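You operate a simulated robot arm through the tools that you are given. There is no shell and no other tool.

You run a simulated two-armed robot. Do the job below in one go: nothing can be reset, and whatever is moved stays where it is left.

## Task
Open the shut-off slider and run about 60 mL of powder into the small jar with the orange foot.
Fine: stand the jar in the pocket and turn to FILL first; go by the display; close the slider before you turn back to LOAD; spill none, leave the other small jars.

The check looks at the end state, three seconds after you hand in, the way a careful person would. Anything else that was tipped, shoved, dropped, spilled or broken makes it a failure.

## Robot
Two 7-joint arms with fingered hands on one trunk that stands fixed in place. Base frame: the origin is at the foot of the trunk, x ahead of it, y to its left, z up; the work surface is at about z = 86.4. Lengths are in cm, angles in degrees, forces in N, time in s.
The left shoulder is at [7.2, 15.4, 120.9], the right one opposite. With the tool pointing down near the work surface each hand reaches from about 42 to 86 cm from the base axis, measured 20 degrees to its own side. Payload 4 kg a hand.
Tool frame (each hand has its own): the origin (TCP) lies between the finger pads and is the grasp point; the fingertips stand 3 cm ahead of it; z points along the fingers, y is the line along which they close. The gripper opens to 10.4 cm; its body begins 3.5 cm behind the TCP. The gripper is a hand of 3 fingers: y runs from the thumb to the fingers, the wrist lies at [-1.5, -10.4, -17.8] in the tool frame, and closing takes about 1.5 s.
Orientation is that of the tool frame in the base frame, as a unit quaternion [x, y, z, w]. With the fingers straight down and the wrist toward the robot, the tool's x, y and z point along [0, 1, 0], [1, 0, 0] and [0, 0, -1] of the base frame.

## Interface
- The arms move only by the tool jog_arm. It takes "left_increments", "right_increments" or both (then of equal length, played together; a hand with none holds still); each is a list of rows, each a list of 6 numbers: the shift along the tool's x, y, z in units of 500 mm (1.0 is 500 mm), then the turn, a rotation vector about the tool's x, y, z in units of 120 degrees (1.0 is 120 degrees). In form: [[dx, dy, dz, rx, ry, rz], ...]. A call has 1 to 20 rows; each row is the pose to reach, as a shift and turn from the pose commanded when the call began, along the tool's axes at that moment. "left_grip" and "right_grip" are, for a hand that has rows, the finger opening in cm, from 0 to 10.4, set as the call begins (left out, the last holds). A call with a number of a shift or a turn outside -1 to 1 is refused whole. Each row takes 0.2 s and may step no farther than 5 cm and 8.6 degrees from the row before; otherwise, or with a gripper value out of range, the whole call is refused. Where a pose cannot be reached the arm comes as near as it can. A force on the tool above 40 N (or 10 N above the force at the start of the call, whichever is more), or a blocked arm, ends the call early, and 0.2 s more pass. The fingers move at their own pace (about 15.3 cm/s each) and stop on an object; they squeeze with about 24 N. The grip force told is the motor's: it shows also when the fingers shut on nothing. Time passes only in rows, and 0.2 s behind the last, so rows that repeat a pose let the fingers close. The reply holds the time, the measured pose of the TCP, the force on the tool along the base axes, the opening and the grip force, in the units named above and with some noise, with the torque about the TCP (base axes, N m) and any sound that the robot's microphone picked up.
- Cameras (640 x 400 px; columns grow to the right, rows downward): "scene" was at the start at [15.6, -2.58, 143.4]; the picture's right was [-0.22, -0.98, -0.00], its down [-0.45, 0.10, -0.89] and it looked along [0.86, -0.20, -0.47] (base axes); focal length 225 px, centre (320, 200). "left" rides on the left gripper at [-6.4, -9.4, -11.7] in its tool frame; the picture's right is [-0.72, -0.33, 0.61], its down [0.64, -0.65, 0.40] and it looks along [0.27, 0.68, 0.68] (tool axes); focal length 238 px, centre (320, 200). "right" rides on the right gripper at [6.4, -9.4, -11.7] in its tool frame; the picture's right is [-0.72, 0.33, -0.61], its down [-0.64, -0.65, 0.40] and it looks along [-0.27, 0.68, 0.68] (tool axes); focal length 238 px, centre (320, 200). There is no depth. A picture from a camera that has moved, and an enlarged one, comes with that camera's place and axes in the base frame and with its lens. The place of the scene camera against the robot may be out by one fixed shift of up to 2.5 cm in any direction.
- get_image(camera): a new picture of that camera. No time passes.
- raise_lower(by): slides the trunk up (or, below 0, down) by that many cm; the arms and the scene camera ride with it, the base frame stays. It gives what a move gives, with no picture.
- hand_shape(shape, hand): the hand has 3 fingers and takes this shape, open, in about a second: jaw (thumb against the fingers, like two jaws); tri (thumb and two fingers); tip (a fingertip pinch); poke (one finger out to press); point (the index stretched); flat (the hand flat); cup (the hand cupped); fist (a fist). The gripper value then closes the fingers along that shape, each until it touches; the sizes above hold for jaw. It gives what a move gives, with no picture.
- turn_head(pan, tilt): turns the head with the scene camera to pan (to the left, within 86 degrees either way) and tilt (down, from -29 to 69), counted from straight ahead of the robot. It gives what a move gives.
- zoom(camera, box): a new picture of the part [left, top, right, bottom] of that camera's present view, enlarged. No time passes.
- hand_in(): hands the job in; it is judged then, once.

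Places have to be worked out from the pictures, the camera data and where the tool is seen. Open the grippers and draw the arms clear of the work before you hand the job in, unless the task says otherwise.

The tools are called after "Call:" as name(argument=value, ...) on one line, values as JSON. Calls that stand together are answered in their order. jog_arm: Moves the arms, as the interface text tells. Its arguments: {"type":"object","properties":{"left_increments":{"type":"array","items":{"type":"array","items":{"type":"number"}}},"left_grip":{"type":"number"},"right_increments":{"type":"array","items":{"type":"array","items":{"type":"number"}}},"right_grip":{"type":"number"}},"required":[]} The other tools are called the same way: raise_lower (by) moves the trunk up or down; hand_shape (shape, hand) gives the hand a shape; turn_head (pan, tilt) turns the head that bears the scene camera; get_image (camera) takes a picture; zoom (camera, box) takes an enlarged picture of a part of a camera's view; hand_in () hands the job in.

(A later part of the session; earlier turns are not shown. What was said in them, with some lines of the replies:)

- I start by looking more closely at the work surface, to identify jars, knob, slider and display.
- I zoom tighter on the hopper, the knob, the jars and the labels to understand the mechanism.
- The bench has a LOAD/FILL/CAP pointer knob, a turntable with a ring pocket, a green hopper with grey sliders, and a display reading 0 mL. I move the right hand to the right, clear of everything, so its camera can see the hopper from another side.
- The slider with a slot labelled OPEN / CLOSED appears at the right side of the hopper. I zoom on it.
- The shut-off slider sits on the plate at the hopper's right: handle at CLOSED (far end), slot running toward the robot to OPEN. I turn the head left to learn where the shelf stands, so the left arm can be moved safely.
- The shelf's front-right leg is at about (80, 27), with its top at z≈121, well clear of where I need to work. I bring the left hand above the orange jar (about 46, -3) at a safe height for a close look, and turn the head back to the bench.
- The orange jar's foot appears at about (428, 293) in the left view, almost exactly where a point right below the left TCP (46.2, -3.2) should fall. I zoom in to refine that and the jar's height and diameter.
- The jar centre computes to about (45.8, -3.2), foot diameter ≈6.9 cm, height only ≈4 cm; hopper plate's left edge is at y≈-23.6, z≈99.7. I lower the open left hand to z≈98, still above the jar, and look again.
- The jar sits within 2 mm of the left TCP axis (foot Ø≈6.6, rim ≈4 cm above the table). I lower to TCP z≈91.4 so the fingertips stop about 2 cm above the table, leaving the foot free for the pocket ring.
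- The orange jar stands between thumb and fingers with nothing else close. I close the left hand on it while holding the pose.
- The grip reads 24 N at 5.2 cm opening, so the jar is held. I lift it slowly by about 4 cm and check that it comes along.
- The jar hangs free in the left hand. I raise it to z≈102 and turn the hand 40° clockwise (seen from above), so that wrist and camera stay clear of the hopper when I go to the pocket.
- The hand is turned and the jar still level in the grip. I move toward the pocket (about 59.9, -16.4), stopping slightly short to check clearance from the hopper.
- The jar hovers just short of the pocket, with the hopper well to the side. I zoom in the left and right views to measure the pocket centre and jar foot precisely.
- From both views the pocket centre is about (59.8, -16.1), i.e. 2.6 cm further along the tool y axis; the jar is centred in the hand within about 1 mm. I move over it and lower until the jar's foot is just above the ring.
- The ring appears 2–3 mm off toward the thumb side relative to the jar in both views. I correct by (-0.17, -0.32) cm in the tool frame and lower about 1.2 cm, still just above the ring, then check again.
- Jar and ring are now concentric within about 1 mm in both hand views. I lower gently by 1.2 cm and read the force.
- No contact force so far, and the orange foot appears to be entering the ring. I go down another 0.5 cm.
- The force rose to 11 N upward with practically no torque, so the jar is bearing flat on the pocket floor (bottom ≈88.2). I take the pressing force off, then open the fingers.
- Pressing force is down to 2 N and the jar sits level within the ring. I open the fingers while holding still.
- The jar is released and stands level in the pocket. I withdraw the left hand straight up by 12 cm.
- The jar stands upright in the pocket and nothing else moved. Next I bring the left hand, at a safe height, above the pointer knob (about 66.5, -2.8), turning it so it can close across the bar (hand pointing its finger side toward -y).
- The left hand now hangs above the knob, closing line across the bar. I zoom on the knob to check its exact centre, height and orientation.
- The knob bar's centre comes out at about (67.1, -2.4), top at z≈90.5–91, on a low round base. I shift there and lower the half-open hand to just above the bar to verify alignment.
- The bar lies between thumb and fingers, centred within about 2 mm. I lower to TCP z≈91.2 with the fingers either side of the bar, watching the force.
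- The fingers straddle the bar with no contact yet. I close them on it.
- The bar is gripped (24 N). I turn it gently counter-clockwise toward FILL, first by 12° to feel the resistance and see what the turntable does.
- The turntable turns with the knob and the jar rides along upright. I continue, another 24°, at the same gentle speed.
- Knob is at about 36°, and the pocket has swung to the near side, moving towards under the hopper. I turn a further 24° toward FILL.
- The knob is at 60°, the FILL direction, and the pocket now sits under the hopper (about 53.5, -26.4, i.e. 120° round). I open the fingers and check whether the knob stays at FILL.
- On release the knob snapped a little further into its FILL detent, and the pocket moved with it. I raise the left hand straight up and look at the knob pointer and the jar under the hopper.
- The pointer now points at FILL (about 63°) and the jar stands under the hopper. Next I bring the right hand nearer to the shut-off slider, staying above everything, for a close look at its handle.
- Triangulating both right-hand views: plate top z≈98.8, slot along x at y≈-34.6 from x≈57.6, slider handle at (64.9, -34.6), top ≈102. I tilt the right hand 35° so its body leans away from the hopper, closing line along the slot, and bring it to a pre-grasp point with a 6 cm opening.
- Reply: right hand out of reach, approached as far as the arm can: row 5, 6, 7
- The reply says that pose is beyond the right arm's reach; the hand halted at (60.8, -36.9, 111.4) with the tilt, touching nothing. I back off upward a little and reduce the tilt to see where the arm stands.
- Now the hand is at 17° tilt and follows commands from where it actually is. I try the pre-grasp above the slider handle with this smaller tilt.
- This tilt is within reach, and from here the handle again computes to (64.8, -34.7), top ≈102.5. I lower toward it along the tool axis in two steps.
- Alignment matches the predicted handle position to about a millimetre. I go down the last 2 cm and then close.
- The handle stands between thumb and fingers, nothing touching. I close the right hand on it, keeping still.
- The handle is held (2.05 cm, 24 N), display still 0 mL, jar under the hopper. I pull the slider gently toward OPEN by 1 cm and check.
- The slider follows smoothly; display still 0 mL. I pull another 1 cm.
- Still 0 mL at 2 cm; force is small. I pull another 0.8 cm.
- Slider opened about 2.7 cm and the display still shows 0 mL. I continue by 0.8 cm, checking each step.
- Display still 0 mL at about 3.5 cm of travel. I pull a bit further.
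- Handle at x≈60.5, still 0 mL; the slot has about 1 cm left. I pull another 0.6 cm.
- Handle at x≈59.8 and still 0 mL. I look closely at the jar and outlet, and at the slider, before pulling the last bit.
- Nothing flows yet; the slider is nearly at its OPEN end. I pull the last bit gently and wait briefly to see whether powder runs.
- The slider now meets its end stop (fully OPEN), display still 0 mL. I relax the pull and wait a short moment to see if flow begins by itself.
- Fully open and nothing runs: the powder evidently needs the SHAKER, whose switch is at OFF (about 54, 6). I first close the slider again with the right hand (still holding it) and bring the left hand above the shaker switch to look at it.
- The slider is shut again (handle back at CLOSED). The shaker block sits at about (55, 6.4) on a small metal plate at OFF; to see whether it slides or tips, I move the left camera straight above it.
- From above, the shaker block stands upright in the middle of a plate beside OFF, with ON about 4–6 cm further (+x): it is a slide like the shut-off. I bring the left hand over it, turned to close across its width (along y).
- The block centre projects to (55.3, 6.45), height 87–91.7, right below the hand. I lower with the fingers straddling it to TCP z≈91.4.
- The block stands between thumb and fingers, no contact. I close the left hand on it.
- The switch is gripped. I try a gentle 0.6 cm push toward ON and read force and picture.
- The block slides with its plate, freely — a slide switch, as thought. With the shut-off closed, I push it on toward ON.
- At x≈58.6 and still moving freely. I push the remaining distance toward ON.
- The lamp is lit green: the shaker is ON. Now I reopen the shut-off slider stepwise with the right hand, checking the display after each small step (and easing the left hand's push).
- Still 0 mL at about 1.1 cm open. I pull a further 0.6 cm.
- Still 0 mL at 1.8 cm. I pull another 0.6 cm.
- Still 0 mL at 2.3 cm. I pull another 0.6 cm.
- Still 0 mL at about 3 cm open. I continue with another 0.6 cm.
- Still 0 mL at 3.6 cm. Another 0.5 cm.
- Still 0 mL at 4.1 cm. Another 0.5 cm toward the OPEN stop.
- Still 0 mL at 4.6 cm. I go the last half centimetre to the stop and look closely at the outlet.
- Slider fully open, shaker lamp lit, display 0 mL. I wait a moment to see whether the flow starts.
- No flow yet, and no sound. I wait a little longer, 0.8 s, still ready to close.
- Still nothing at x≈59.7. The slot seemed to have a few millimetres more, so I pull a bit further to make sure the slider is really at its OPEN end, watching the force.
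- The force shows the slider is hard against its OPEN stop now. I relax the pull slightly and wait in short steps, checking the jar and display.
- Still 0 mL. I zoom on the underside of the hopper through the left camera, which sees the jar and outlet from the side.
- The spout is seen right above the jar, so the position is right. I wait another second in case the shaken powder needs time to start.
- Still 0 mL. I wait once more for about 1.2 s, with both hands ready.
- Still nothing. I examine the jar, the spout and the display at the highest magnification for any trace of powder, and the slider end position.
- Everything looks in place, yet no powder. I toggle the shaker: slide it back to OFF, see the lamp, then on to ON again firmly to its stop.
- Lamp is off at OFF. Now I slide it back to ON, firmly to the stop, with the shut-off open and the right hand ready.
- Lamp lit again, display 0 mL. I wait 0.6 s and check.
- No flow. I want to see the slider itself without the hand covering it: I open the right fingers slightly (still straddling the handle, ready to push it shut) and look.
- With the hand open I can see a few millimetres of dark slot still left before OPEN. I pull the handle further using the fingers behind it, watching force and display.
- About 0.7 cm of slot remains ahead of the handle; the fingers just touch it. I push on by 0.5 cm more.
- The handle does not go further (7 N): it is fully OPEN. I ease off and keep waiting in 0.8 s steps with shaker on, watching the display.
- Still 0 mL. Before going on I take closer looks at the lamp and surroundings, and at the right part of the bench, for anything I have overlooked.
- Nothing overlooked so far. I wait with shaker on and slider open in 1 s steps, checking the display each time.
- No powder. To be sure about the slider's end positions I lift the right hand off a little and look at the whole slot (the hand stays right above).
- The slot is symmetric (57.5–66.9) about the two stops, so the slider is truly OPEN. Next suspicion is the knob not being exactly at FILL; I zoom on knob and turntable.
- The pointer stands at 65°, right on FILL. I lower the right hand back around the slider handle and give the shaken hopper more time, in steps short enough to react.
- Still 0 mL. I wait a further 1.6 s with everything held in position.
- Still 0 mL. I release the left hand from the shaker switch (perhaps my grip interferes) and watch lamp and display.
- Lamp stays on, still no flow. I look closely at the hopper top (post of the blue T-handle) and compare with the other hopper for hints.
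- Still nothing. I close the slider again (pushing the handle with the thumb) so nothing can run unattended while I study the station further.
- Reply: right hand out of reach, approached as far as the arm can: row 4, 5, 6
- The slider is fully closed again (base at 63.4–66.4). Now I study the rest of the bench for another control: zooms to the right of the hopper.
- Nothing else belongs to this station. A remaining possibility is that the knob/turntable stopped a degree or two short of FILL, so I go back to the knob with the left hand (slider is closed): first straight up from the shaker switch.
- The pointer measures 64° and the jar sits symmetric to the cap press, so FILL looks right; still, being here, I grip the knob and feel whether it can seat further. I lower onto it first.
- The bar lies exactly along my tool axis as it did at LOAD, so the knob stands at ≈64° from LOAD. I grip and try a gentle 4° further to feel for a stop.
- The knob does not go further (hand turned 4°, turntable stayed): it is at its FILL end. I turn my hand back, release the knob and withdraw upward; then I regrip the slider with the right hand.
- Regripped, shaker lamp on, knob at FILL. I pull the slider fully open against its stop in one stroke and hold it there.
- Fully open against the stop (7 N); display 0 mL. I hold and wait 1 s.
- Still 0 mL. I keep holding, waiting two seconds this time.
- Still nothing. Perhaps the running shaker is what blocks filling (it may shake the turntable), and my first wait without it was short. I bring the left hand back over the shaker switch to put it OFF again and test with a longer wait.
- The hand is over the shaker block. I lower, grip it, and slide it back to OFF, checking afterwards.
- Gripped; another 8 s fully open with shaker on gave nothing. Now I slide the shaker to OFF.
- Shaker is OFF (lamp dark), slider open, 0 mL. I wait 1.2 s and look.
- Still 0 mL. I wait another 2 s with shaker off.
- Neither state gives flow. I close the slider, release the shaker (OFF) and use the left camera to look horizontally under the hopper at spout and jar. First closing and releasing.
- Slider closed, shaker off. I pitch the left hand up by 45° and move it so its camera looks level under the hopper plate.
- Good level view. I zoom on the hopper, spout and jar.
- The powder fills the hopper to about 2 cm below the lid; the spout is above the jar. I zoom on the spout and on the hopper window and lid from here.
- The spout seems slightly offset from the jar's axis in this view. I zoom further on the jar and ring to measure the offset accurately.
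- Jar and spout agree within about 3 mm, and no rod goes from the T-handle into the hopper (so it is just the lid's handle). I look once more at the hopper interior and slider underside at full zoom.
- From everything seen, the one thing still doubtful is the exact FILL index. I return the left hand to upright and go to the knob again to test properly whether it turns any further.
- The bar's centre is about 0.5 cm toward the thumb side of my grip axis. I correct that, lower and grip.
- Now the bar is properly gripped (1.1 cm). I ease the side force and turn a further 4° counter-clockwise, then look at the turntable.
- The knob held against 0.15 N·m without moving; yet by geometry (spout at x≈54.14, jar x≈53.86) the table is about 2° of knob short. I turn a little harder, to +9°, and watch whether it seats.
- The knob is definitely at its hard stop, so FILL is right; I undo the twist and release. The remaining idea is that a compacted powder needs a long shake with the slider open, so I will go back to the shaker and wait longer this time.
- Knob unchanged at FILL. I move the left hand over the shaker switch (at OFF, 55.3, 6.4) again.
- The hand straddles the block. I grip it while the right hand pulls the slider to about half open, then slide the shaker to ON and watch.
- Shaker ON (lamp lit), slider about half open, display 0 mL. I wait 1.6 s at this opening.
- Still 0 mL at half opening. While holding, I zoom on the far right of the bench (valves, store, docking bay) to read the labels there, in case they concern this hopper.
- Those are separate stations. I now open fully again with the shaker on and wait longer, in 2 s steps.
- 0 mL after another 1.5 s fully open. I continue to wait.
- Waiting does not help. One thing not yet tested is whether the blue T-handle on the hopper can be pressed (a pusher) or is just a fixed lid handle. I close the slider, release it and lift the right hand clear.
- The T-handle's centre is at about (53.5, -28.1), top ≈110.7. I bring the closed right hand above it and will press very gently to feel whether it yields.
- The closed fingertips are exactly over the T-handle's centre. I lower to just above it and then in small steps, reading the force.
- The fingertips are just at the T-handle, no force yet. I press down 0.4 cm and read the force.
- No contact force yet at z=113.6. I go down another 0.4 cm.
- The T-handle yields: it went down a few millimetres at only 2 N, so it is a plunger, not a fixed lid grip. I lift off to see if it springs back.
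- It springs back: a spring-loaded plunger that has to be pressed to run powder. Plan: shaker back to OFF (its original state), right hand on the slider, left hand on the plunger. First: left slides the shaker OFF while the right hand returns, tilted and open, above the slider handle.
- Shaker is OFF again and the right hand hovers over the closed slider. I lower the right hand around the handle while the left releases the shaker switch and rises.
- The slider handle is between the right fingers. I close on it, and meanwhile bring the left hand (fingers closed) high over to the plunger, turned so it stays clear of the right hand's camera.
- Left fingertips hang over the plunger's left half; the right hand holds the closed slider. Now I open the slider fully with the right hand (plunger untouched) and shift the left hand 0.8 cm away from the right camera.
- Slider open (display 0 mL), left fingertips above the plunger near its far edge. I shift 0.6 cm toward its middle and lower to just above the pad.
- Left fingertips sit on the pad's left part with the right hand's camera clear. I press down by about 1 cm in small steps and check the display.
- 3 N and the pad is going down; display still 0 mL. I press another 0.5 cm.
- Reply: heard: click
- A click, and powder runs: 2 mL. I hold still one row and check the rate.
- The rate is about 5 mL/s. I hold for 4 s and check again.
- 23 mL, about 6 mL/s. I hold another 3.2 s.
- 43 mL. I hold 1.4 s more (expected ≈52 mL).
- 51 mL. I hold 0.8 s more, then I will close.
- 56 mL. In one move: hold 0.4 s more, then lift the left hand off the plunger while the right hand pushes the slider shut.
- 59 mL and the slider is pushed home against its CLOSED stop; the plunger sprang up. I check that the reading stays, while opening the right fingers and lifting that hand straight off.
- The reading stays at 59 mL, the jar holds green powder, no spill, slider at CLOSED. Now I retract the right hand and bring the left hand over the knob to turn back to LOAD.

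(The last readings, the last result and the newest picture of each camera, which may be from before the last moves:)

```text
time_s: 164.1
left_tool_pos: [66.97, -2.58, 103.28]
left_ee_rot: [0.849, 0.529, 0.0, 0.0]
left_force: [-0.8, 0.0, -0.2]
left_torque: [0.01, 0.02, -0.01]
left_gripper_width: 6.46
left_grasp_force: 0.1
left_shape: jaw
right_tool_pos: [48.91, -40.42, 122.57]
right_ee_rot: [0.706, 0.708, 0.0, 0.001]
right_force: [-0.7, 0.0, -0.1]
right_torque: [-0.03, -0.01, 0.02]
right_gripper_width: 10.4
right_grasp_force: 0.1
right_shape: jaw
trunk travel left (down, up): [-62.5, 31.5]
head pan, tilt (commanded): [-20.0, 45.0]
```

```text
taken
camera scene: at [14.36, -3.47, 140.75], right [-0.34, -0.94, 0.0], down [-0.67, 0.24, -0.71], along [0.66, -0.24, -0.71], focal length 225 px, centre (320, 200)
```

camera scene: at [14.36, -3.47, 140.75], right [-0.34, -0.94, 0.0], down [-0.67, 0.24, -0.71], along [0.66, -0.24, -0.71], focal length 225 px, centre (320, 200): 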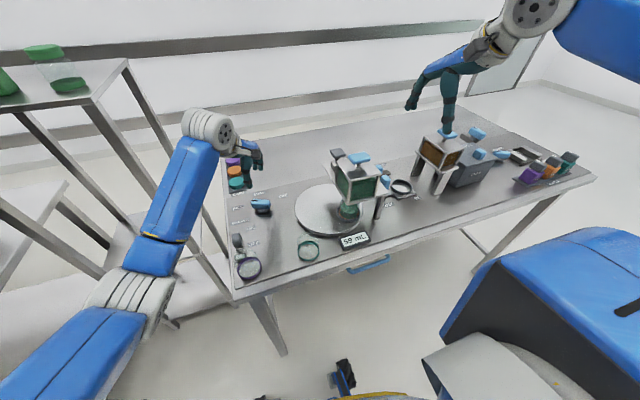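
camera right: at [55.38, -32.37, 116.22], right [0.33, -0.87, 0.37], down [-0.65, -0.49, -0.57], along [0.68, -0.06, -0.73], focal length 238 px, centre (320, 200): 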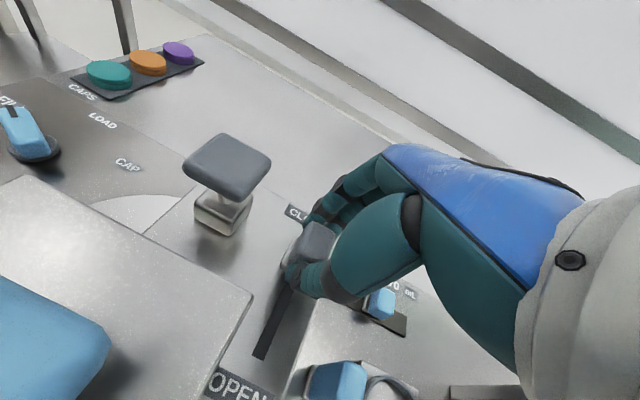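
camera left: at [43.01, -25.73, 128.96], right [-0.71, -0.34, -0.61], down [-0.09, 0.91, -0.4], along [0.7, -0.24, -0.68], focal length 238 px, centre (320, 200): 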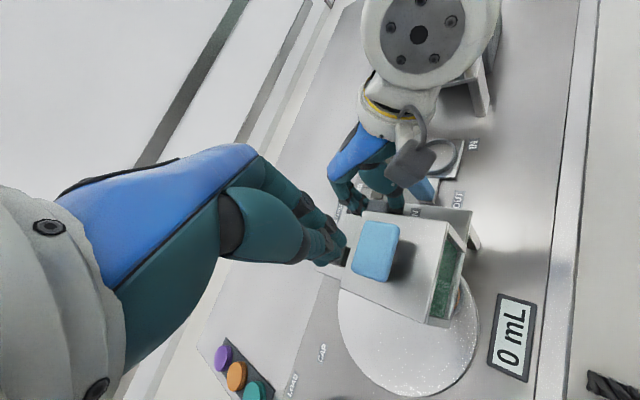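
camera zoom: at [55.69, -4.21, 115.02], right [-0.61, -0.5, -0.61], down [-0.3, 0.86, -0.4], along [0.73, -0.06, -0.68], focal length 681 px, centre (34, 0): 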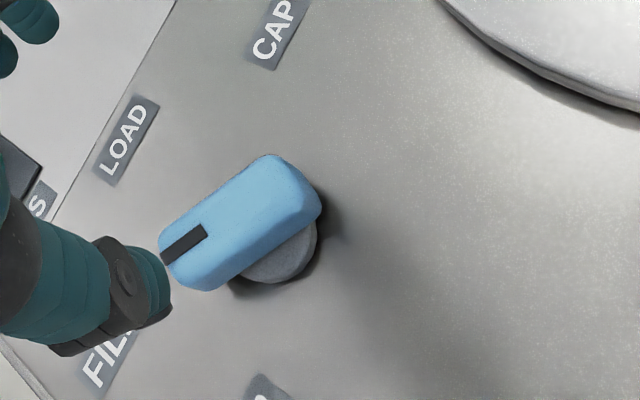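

Right hand is clear. I lower the left hand onto the knob and grip it.

Call:
jog_arm(left_increments=[[0.0027, 0.001, 0.06, 0, 0, 0], [0.0027, 0.001, 0.12, 0, 0, 0], [0.0027, 0.001, 0.18, 0, 0, 0], [0.0027, 0.001, 0.22, 0, 0, 0], [0.0027, 0.001, 0.24, 0, 0, 0], [0.0027, 0.001, 0.24, 0, 0, 0]])

Call:
jog_arm(left_increments=[[0, 0, 0, 0, 0, 0], [0, 0, 0, 0, 0, 0], [0, 0, 0, 0, 0, 0], [0, 0, 0, 0, 0, 0], [0, 0, 0, 0, 0, 0], [0, 0, 0, 0, 0, 0], [0, 0, 0, 0, 0, 0]], left_grip=0.5)

Call:
zoom(camera="left", box=[260, 180, 440, 320])

Call:
zoom(camera="scene", box=[230, 160, 400, 260])

```text
time_s: 165.5
left_tool_pos: [67.31, -2.24, 91.22]
left_ee_rot: [0.848, 0.529, 0.0, 0.001]
left_force: [0.2, 0.4, -0.5]
left_torque: [-0.02, 0.04, 0.02]
left_gripper_width: 6.49
left_grasp_force: 0.1
left_shape: jaw
right_tool_pos: [48.79, -40.51, 122.56]
right_ee_rot: [0.706, 0.708, -0.001, 0.0]
right_force: [0.2, 0.3, 0.0]
right_torque: [0.0, 0.01, -0.01]
right_gripper_width: 10.38
right_grasp_force: 0.0
right_shape: jaw
trunk travel left (down, up): [-62.5, 31.5]
head pan, tilt (commanded): [-20.0, 45.0]
```

```text
time_s: 167.1
left_tool_pos: [67.31, -2.35, 91.18]
left_ee_rot: [0.849, 0.529, -0.001, 0.0]
left_force: [-0.2, 0.3, -2.8]
left_torque: [-0.03, 0.0, 0.02]
left_gripper_width: 1.93
left_grasp_force: 23.7
left_shape: jaw
right_tool_pos: [48.89, -40.45, 122.56]
right_ee_rot: [0.707, 0.707, 0.0, 0.0]
right_force: [-0.3, 0.0, -0.6]
right_torque: [0.03, -0.02, 0.03]
right_gripper_width: 10.39
right_grasp_force: 0.1
right_shape: jaw
trunk travel left (down, up): [-62.5, 31.5]
head pan, tilt (commanded): [-20.0, 45.0]
```

```text
2.86 times, centred on (350, 250) of left
camera zoom: at [55.97, -4.0, 103.06], right [-0.61, -0.5, -0.61], down [-0.3, 0.86, -0.4], along [0.73, -0.06, -0.68], focal length 681 px, centre (234, 57)
```

zoom: 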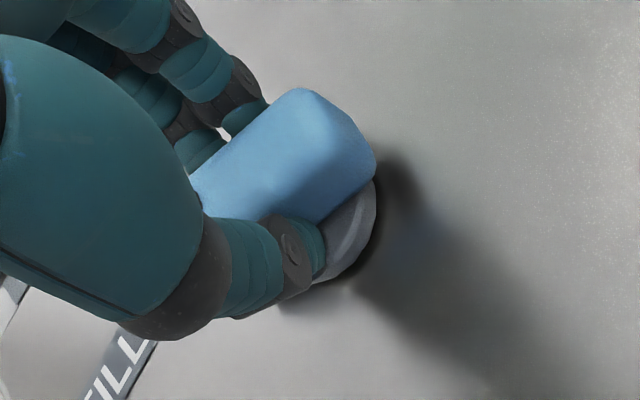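

```text
3.76 times, centred on (315, 210) of scene
camera zoom: at [14.41, -3.46, 140.75], right [-0.34, -0.94, 0.0], down [-0.67, 0.24, -0.7], along [0.66, -0.24, -0.71], focal length 846 px, centre (339, 162)
```

zoom: 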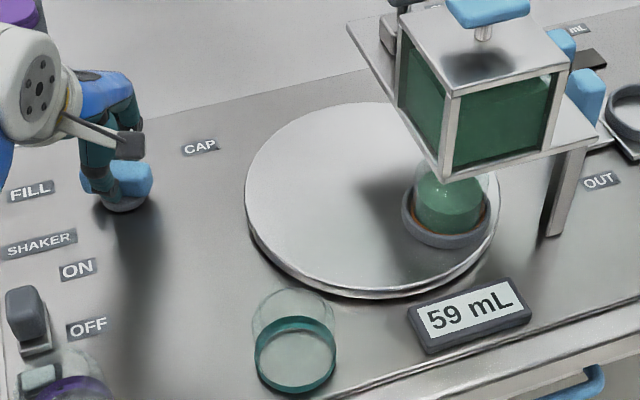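

Gripped, 59 mL unchanged. I turn gently clockwise, first half.

Call:
jog_arm(left_increments=[[0, 0, 0, 0, 0, 0.012], [0, 0, 0, 0, 0, 0.036], [0, 0, 0, 0, 0, 0.06], [0, 0, 0, 0, 0, 0.085], [0, 0, 0, 0, 0, 0.11], [0, 0, 0, 0, 0, 0.135], [0, 0, 0, 0, 0, 0.16], [0, 0, 0, 0, 0, 0.185], [0, 0, 0, 0, 0, 0.21], [0, 0, 0, 0, 0, 0.235], [0, 0, 0, 0, 0, 0.26], [0, 0, 0, 0, 0, 0.28], [0, 0, 0, 0, 0, 0.29]])

Call:
zoom(camera="scene", box=[230, 160, 400, 260])

Call:
zoom(camera="left", box=[240, 140, 480, 340])

```text
time_s: 169.9
left_tool_pos: [67.43, -2.35, 91.25]
left_ee_rot: [0.968, 0.251, -0.001, 0.0]
left_force: [4.6, -0.8, -3.7]
left_torque: [-0.02, -0.12, 0.0]
left_gripper_width: 1.91
left_grasp_force: 23.8
left_shape: jaw
right_tool_pos: [49.03, -40.52, 122.51]
right_ee_rot: [0.706, 0.708, -0.001, 0.0]
right_force: [0.2, 0.5, -0.3]
right_torque: [-0.01, -0.01, -0.02]
right_gripper_width: 10.38
right_grasp_force: 0.0
right_shape: jaw
trunk travel left (down, up): [-62.5, 31.5]
head pan, tilt (commanded): [-20.0, 45.0]
```

```text
3.76 times, centred on (315, 210) of scene
camera zoom: at [14.59, -3.45, 140.73], right [-0.34, -0.94, 0.0], down [-0.67, 0.24, -0.7], along [0.66, -0.24, -0.71], focal length 846 px, centre (339, 162)
```

zoom: 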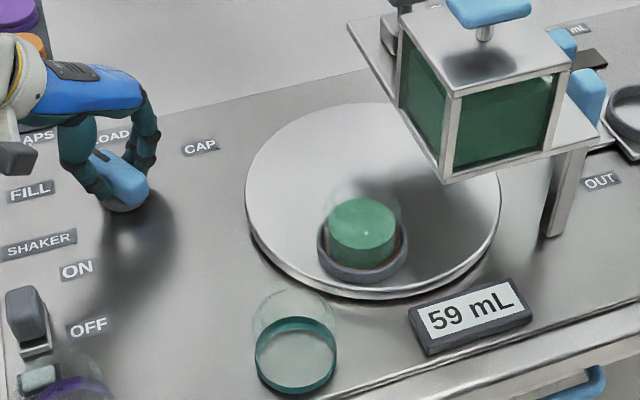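

```text
2.00 times, centred on (360, 240) of left
camera zoom: at [57.1, 2.67, 103.07], right [-0.79, -0.06, -0.61], down [0.24, 0.88, -0.4], along [0.57, -0.47, -0.68], focal length 477 px, centre (240, 120)
```

zoom: 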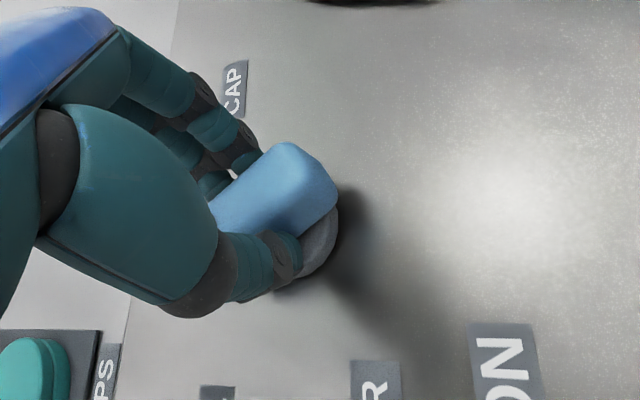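

The jar rides round upright with its powder. I continue to LOAD.

Call:
jog_arm(left_increments=[[0, 0, 0, 0, 0, 0.015], [0, 0, 0, 0, 0, 0.04], [0, 0, 0, 0, 0, 0.065], [0, 0, 0, 0, 0, 0.09], [0, 0, 0, 0, 0, 0.115], [0, 0, 0, 0, 0, 0.14], [0, 0, 0, 0, 0, 0.165], [0, 0, 0, 0, 0, 0.19], [0, 0, 0, 0, 0, 0.215], [0, 0, 0, 0, 0, 0.235], [0, 0, 0, 0, 0, 0.2425], [0, 0, 0, 0, 0, 0.2425]])

Call:
zoom(camera="scene", box=[230, 160, 400, 260])

Call:
zoom(camera="left", box=[240, 140, 480, 340])

```text
time_s: 172.5
left_tool_pos: [67.33, -2.42, 91.25]
left_ee_rot: [1.0, -0.001, -0.001, 0.0]
left_force: [2.9, -0.3, -4.1]
left_torque: [-0.07, -0.05, 0.02]
left_gripper_width: 1.89
left_grasp_force: 24.0
left_shape: jaw
right_tool_pos: [48.89, -40.41, 122.56]
right_ee_rot: [0.706, 0.708, 0.0, 0.0]
right_force: [-0.4, 0.4, -0.5]
right_torque: [0.01, 0.03, -0.02]
right_gripper_width: 10.37
right_grasp_force: 0.0
right_shape: jaw
trunk travel left (down, up): [-62.5, 31.5]
head pan, tilt (commanded): [-20.0, 45.0]
```

```text
3.76 times, centred on (315, 210) of scene
camera zoom: at [14.55, -3.5, 140.73], right [-0.34, -0.94, 0.0], down [-0.67, 0.24, -0.7], along [0.66, -0.24, -0.71], focal length 846 px, centre (339, 162)
```

zoom: 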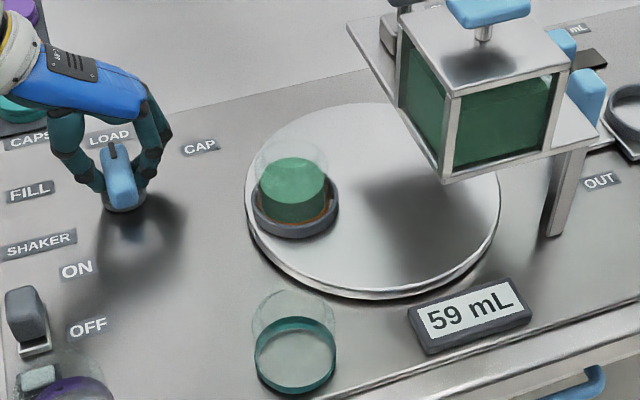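

```text
2.00 times, centred on (360, 240) of left
camera zoom: at [60.89, 6.89, 103.08], right [-0.72, 0.33, -0.61], down [0.64, 0.65, -0.4], along [0.27, -0.68, -0.68], focal length 477 px, centre (240, 120)
```

zoom: 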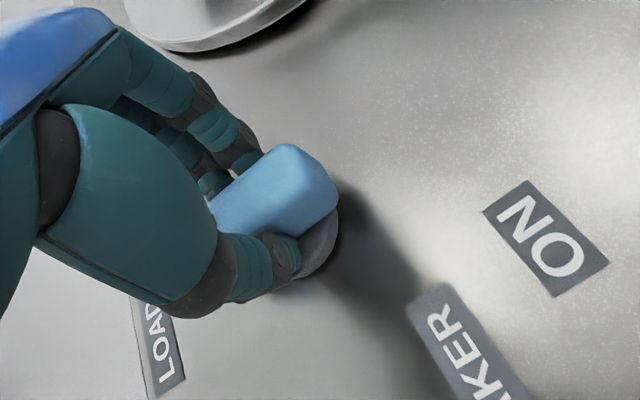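

The pocket is back at its LOAD place and the pointer at LOAD. I open the fingers and check that it stays.

Call:
jog_arm(left_increments=[[0, 0, 0, 0, 0, 0], [0, 0, 0, 0, 0, 0], [0, 0, 0, 0, 0, 0], [0, 0, 0, 0, 0, 0], [0, 0, 0, 0, 0, 0]], left_grip=6.5)

Call:
jog_arm(left_increments=[[0, 0, -0.03, 0, 0, 0], [0, 0, -0.08, 0, 0, 0], [0, 0, -0.15, 0, 0, 0], [0, 0, -0.24, 0, 0, 0], [0, 0, -0.33, 0, 0, 0]])

Call:
zoom(camera="scene", box=[210, 150, 400, 275])

Call:
get_image(camera="left")

```text
time_s: 173.7
left_tool_pos: [67.21, -2.47, 91.32]
left_ee_rot: [1.0, 0.0, 0.0, 0.0]
left_force: [-0.8, -0.1, -0.4]
left_torque: [0.0, -0.02, 0.0]
left_gripper_width: 6.45
left_grasp_force: 0.1
left_shape: jaw
right_tool_pos: [48.82, -40.54, 122.52]
right_ee_rot: [0.707, 0.708, 0.001, 0.001]
right_force: [-0.4, -0.4, -0.3]
right_torque: [-0.02, 0.03, 0.02]
right_gripper_width: 10.36
right_grasp_force: 0.0
right_shape: jaw
trunk travel left (down, up): [-62.5, 31.5]
head pan, tilt (commanded): [-20.0, 45.0]
```

```text
time_s: 174.9
left_tool_pos: [67.08, -2.23, 107.96]
left_ee_rot: [1.0, -0.001, 0.0, 0.0]
left_force: [-0.1, -0.6, -0.9]
left_torque: [-0.01, 0.0, 0.01]
left_gripper_width: 6.45
left_grasp_force: 0.1
left_shape: jaw
right_tool_pos: [48.81, -40.45, 122.56]
right_ee_rot: [0.707, 0.708, 0.002, 0.0]
right_force: [-0.5, -0.6, 0.7]
right_torque: [0.0, 0.01, 0.01]
right_gripper_width: 10.41
right_grasp_force: 0.1
right_shape: jaw
trunk travel left (down, up): [-62.5, 31.5]
head pan, tilt (commanded): [-20.0, 45.0]
```

```text
3.20 times, centred on (305, 212) of scene
camera zoom: at [14.3, -3.5, 140.75], right [-0.34, -0.94, 0.0], down [-0.67, 0.24, -0.71], along [0.66, -0.24, -0.71], focal length 719 px, centre (368, 160)
```

zoom: 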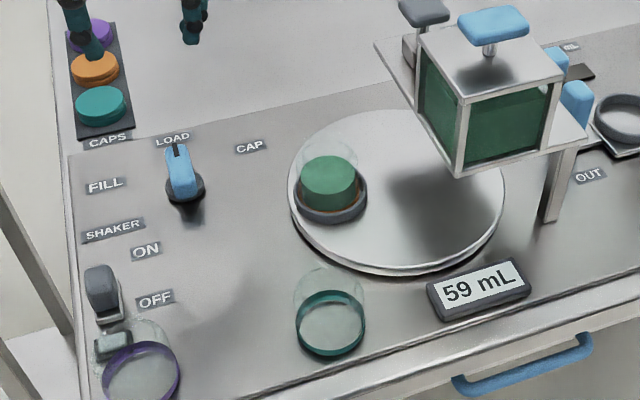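

```text
taken
camera left: at [60.6, 7.11, 119.84], right [-0.72, 0.33, -0.61], down [0.64, 0.65, -0.4], along [0.27, -0.68, -0.68], focal length 238 px, centre (320, 200)
```

left: 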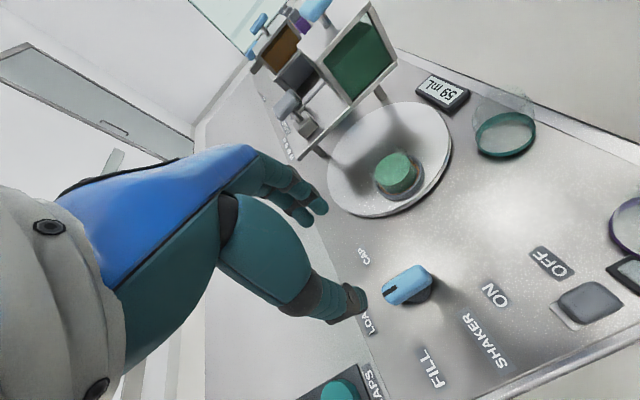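

Knob at LOAD, jar back in front with 59 mL, nothing disturbed. I draw the left arm up and back with the gripper open, and take final verification pictures.

Call:
jog_arm(left_increments=[[-0.02, 0, -0.08, 0, 0, 0], [-0.06, -0.02, -0.16, 0, 0, 0], [-0.1, -0.04, -0.24, 0, 0, 0], [-0.15, -0.06, -0.31, 0, 0, 0], [-0.2, -0.09, -0.38, 0, 0, 0], [-0.24, -0.12, -0.44, 0, 0, 0], [-0.24, -0.12, -0.44, 0, 0, 0]], left_grip=10.4)

Call:
get_image(camera="scene")

Call:
get_image(camera="right")

Call:
zoom(camera="scene", box=[220, 150, 420, 290])

Call:
zoom(camera="right", box=[40, 80, 280, 300])

```text
time_s: 176.5
left_tool_pos: [55.25, 3.85, 129.82]
left_ee_rot: [1.0, 0.0, -0.001, -0.001]
left_force: [-0.1, -0.2, -0.5]
left_torque: [0.02, 0.01, 0.02]
left_gripper_width: 10.39
left_grasp_force: 0.0
left_shape: jaw
right_tool_pos: [48.89, -40.41, 122.53]
right_ee_rot: [0.706, 0.708, -0.001, 0.001]
right_force: [-1.1, -0.7, 0.0]
right_torque: [0.0, 0.0, -0.01]
right_gripper_width: 10.35
right_grasp_force: 0.1
right_shape: jaw
trunk travel left (down, up): [-62.5, 31.5]
head pan, tilt (commanded): [-20.0, 45.0]
```

```text
taken
camera scene: at [14.42, -3.33, 140.75], right [-0.34, -0.94, 0.0], down [-0.67, 0.24, -0.7], along [0.66, -0.24, -0.71], focal length 225 px, centre (320, 200)
```

scene: 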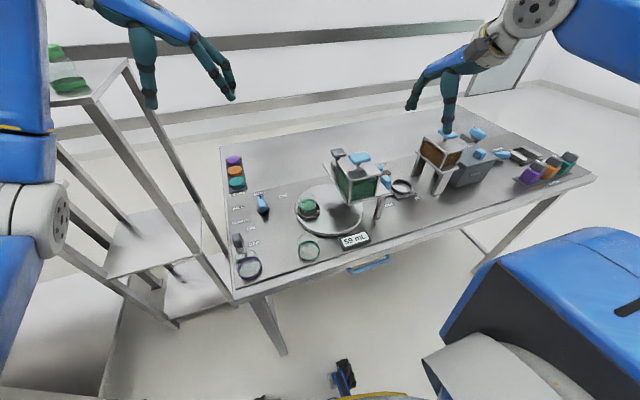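

```text
taken
camera right: at [39.58, -33.96, 134.3], right [0.33, -0.72, 0.61], down [-0.65, -0.64, -0.4], along [0.68, -0.27, -0.68], focal length 238 px, centre (320, 200)
```

right: 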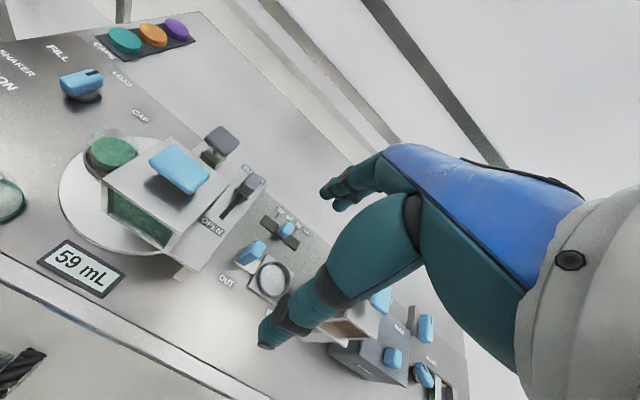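

```text
2.86 times, centred on (320, 220) of scene
camera zoom: at [14.42, -3.33, 140.75], right [-0.34, -0.94, 0.0], down [-0.67, 0.24, -0.7], along [0.66, -0.24, -0.71], focal length 642 px, centre (320, 143)
```

zoom: 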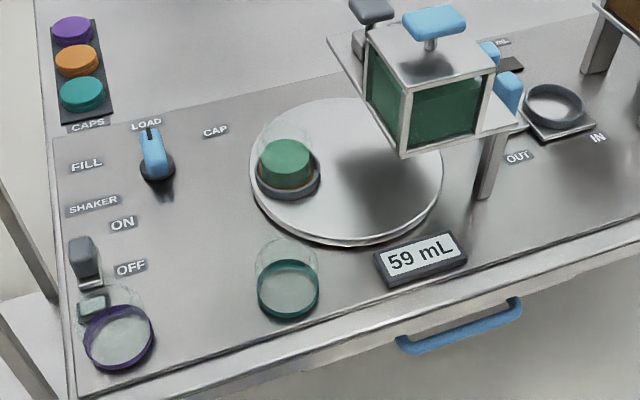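

```text
1.82 times, centred on (160, 190) of right
camera zoom: at [39.58, -33.96, 134.3], right [0.33, -0.72, 0.61], down [-0.65, -0.64, -0.4], along [0.68, -0.27, -0.68], focal length 433 px, centre (611, 218)
```

zoom: 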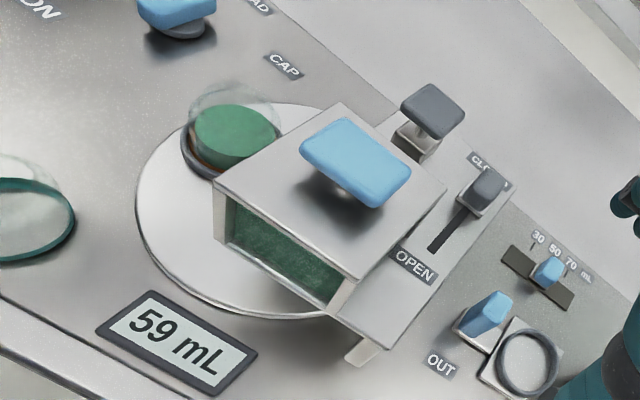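

The final pictures show the jar with the orange foot upright in the pocket at LOAD. The display reads 59 mL, the slider is at CLOSED and the shaker is OFF. The other jars are untouched, there is no spill, and both hands are open and clear, so I hand the job in.

Call:
hand_in()

```text
The job is handed in.
```

The small jar with the orange foot now holds 59 mL of powder by the display, and I've handed the job in. The jar stands upright in the pocket, with the knob back at LOAD. I don't have the result of the check.

- **Order of steps:** I stood the jar in the pocket and turned to FILL before opening the slider. I closed the slider fully before turning back to LOAD.
- **What made the powder run:** opening the slider alone did nothing. The powder only ran once I also pressed the blue spring-loaded handle on top of the hopper. It then ran at about 6 mL/s.
- **Things I tried first:** while finding that out I switched the shaker on and off a few times, opened and closed the slider empty, and pressed the FILL knob against its stop. None of this ran any powder, and the shaker is OFF again as it was at the start.
- **End state:** I saw no spilled powder. The purple and teal jars are where they were, and both hands are open and clear of the bench.
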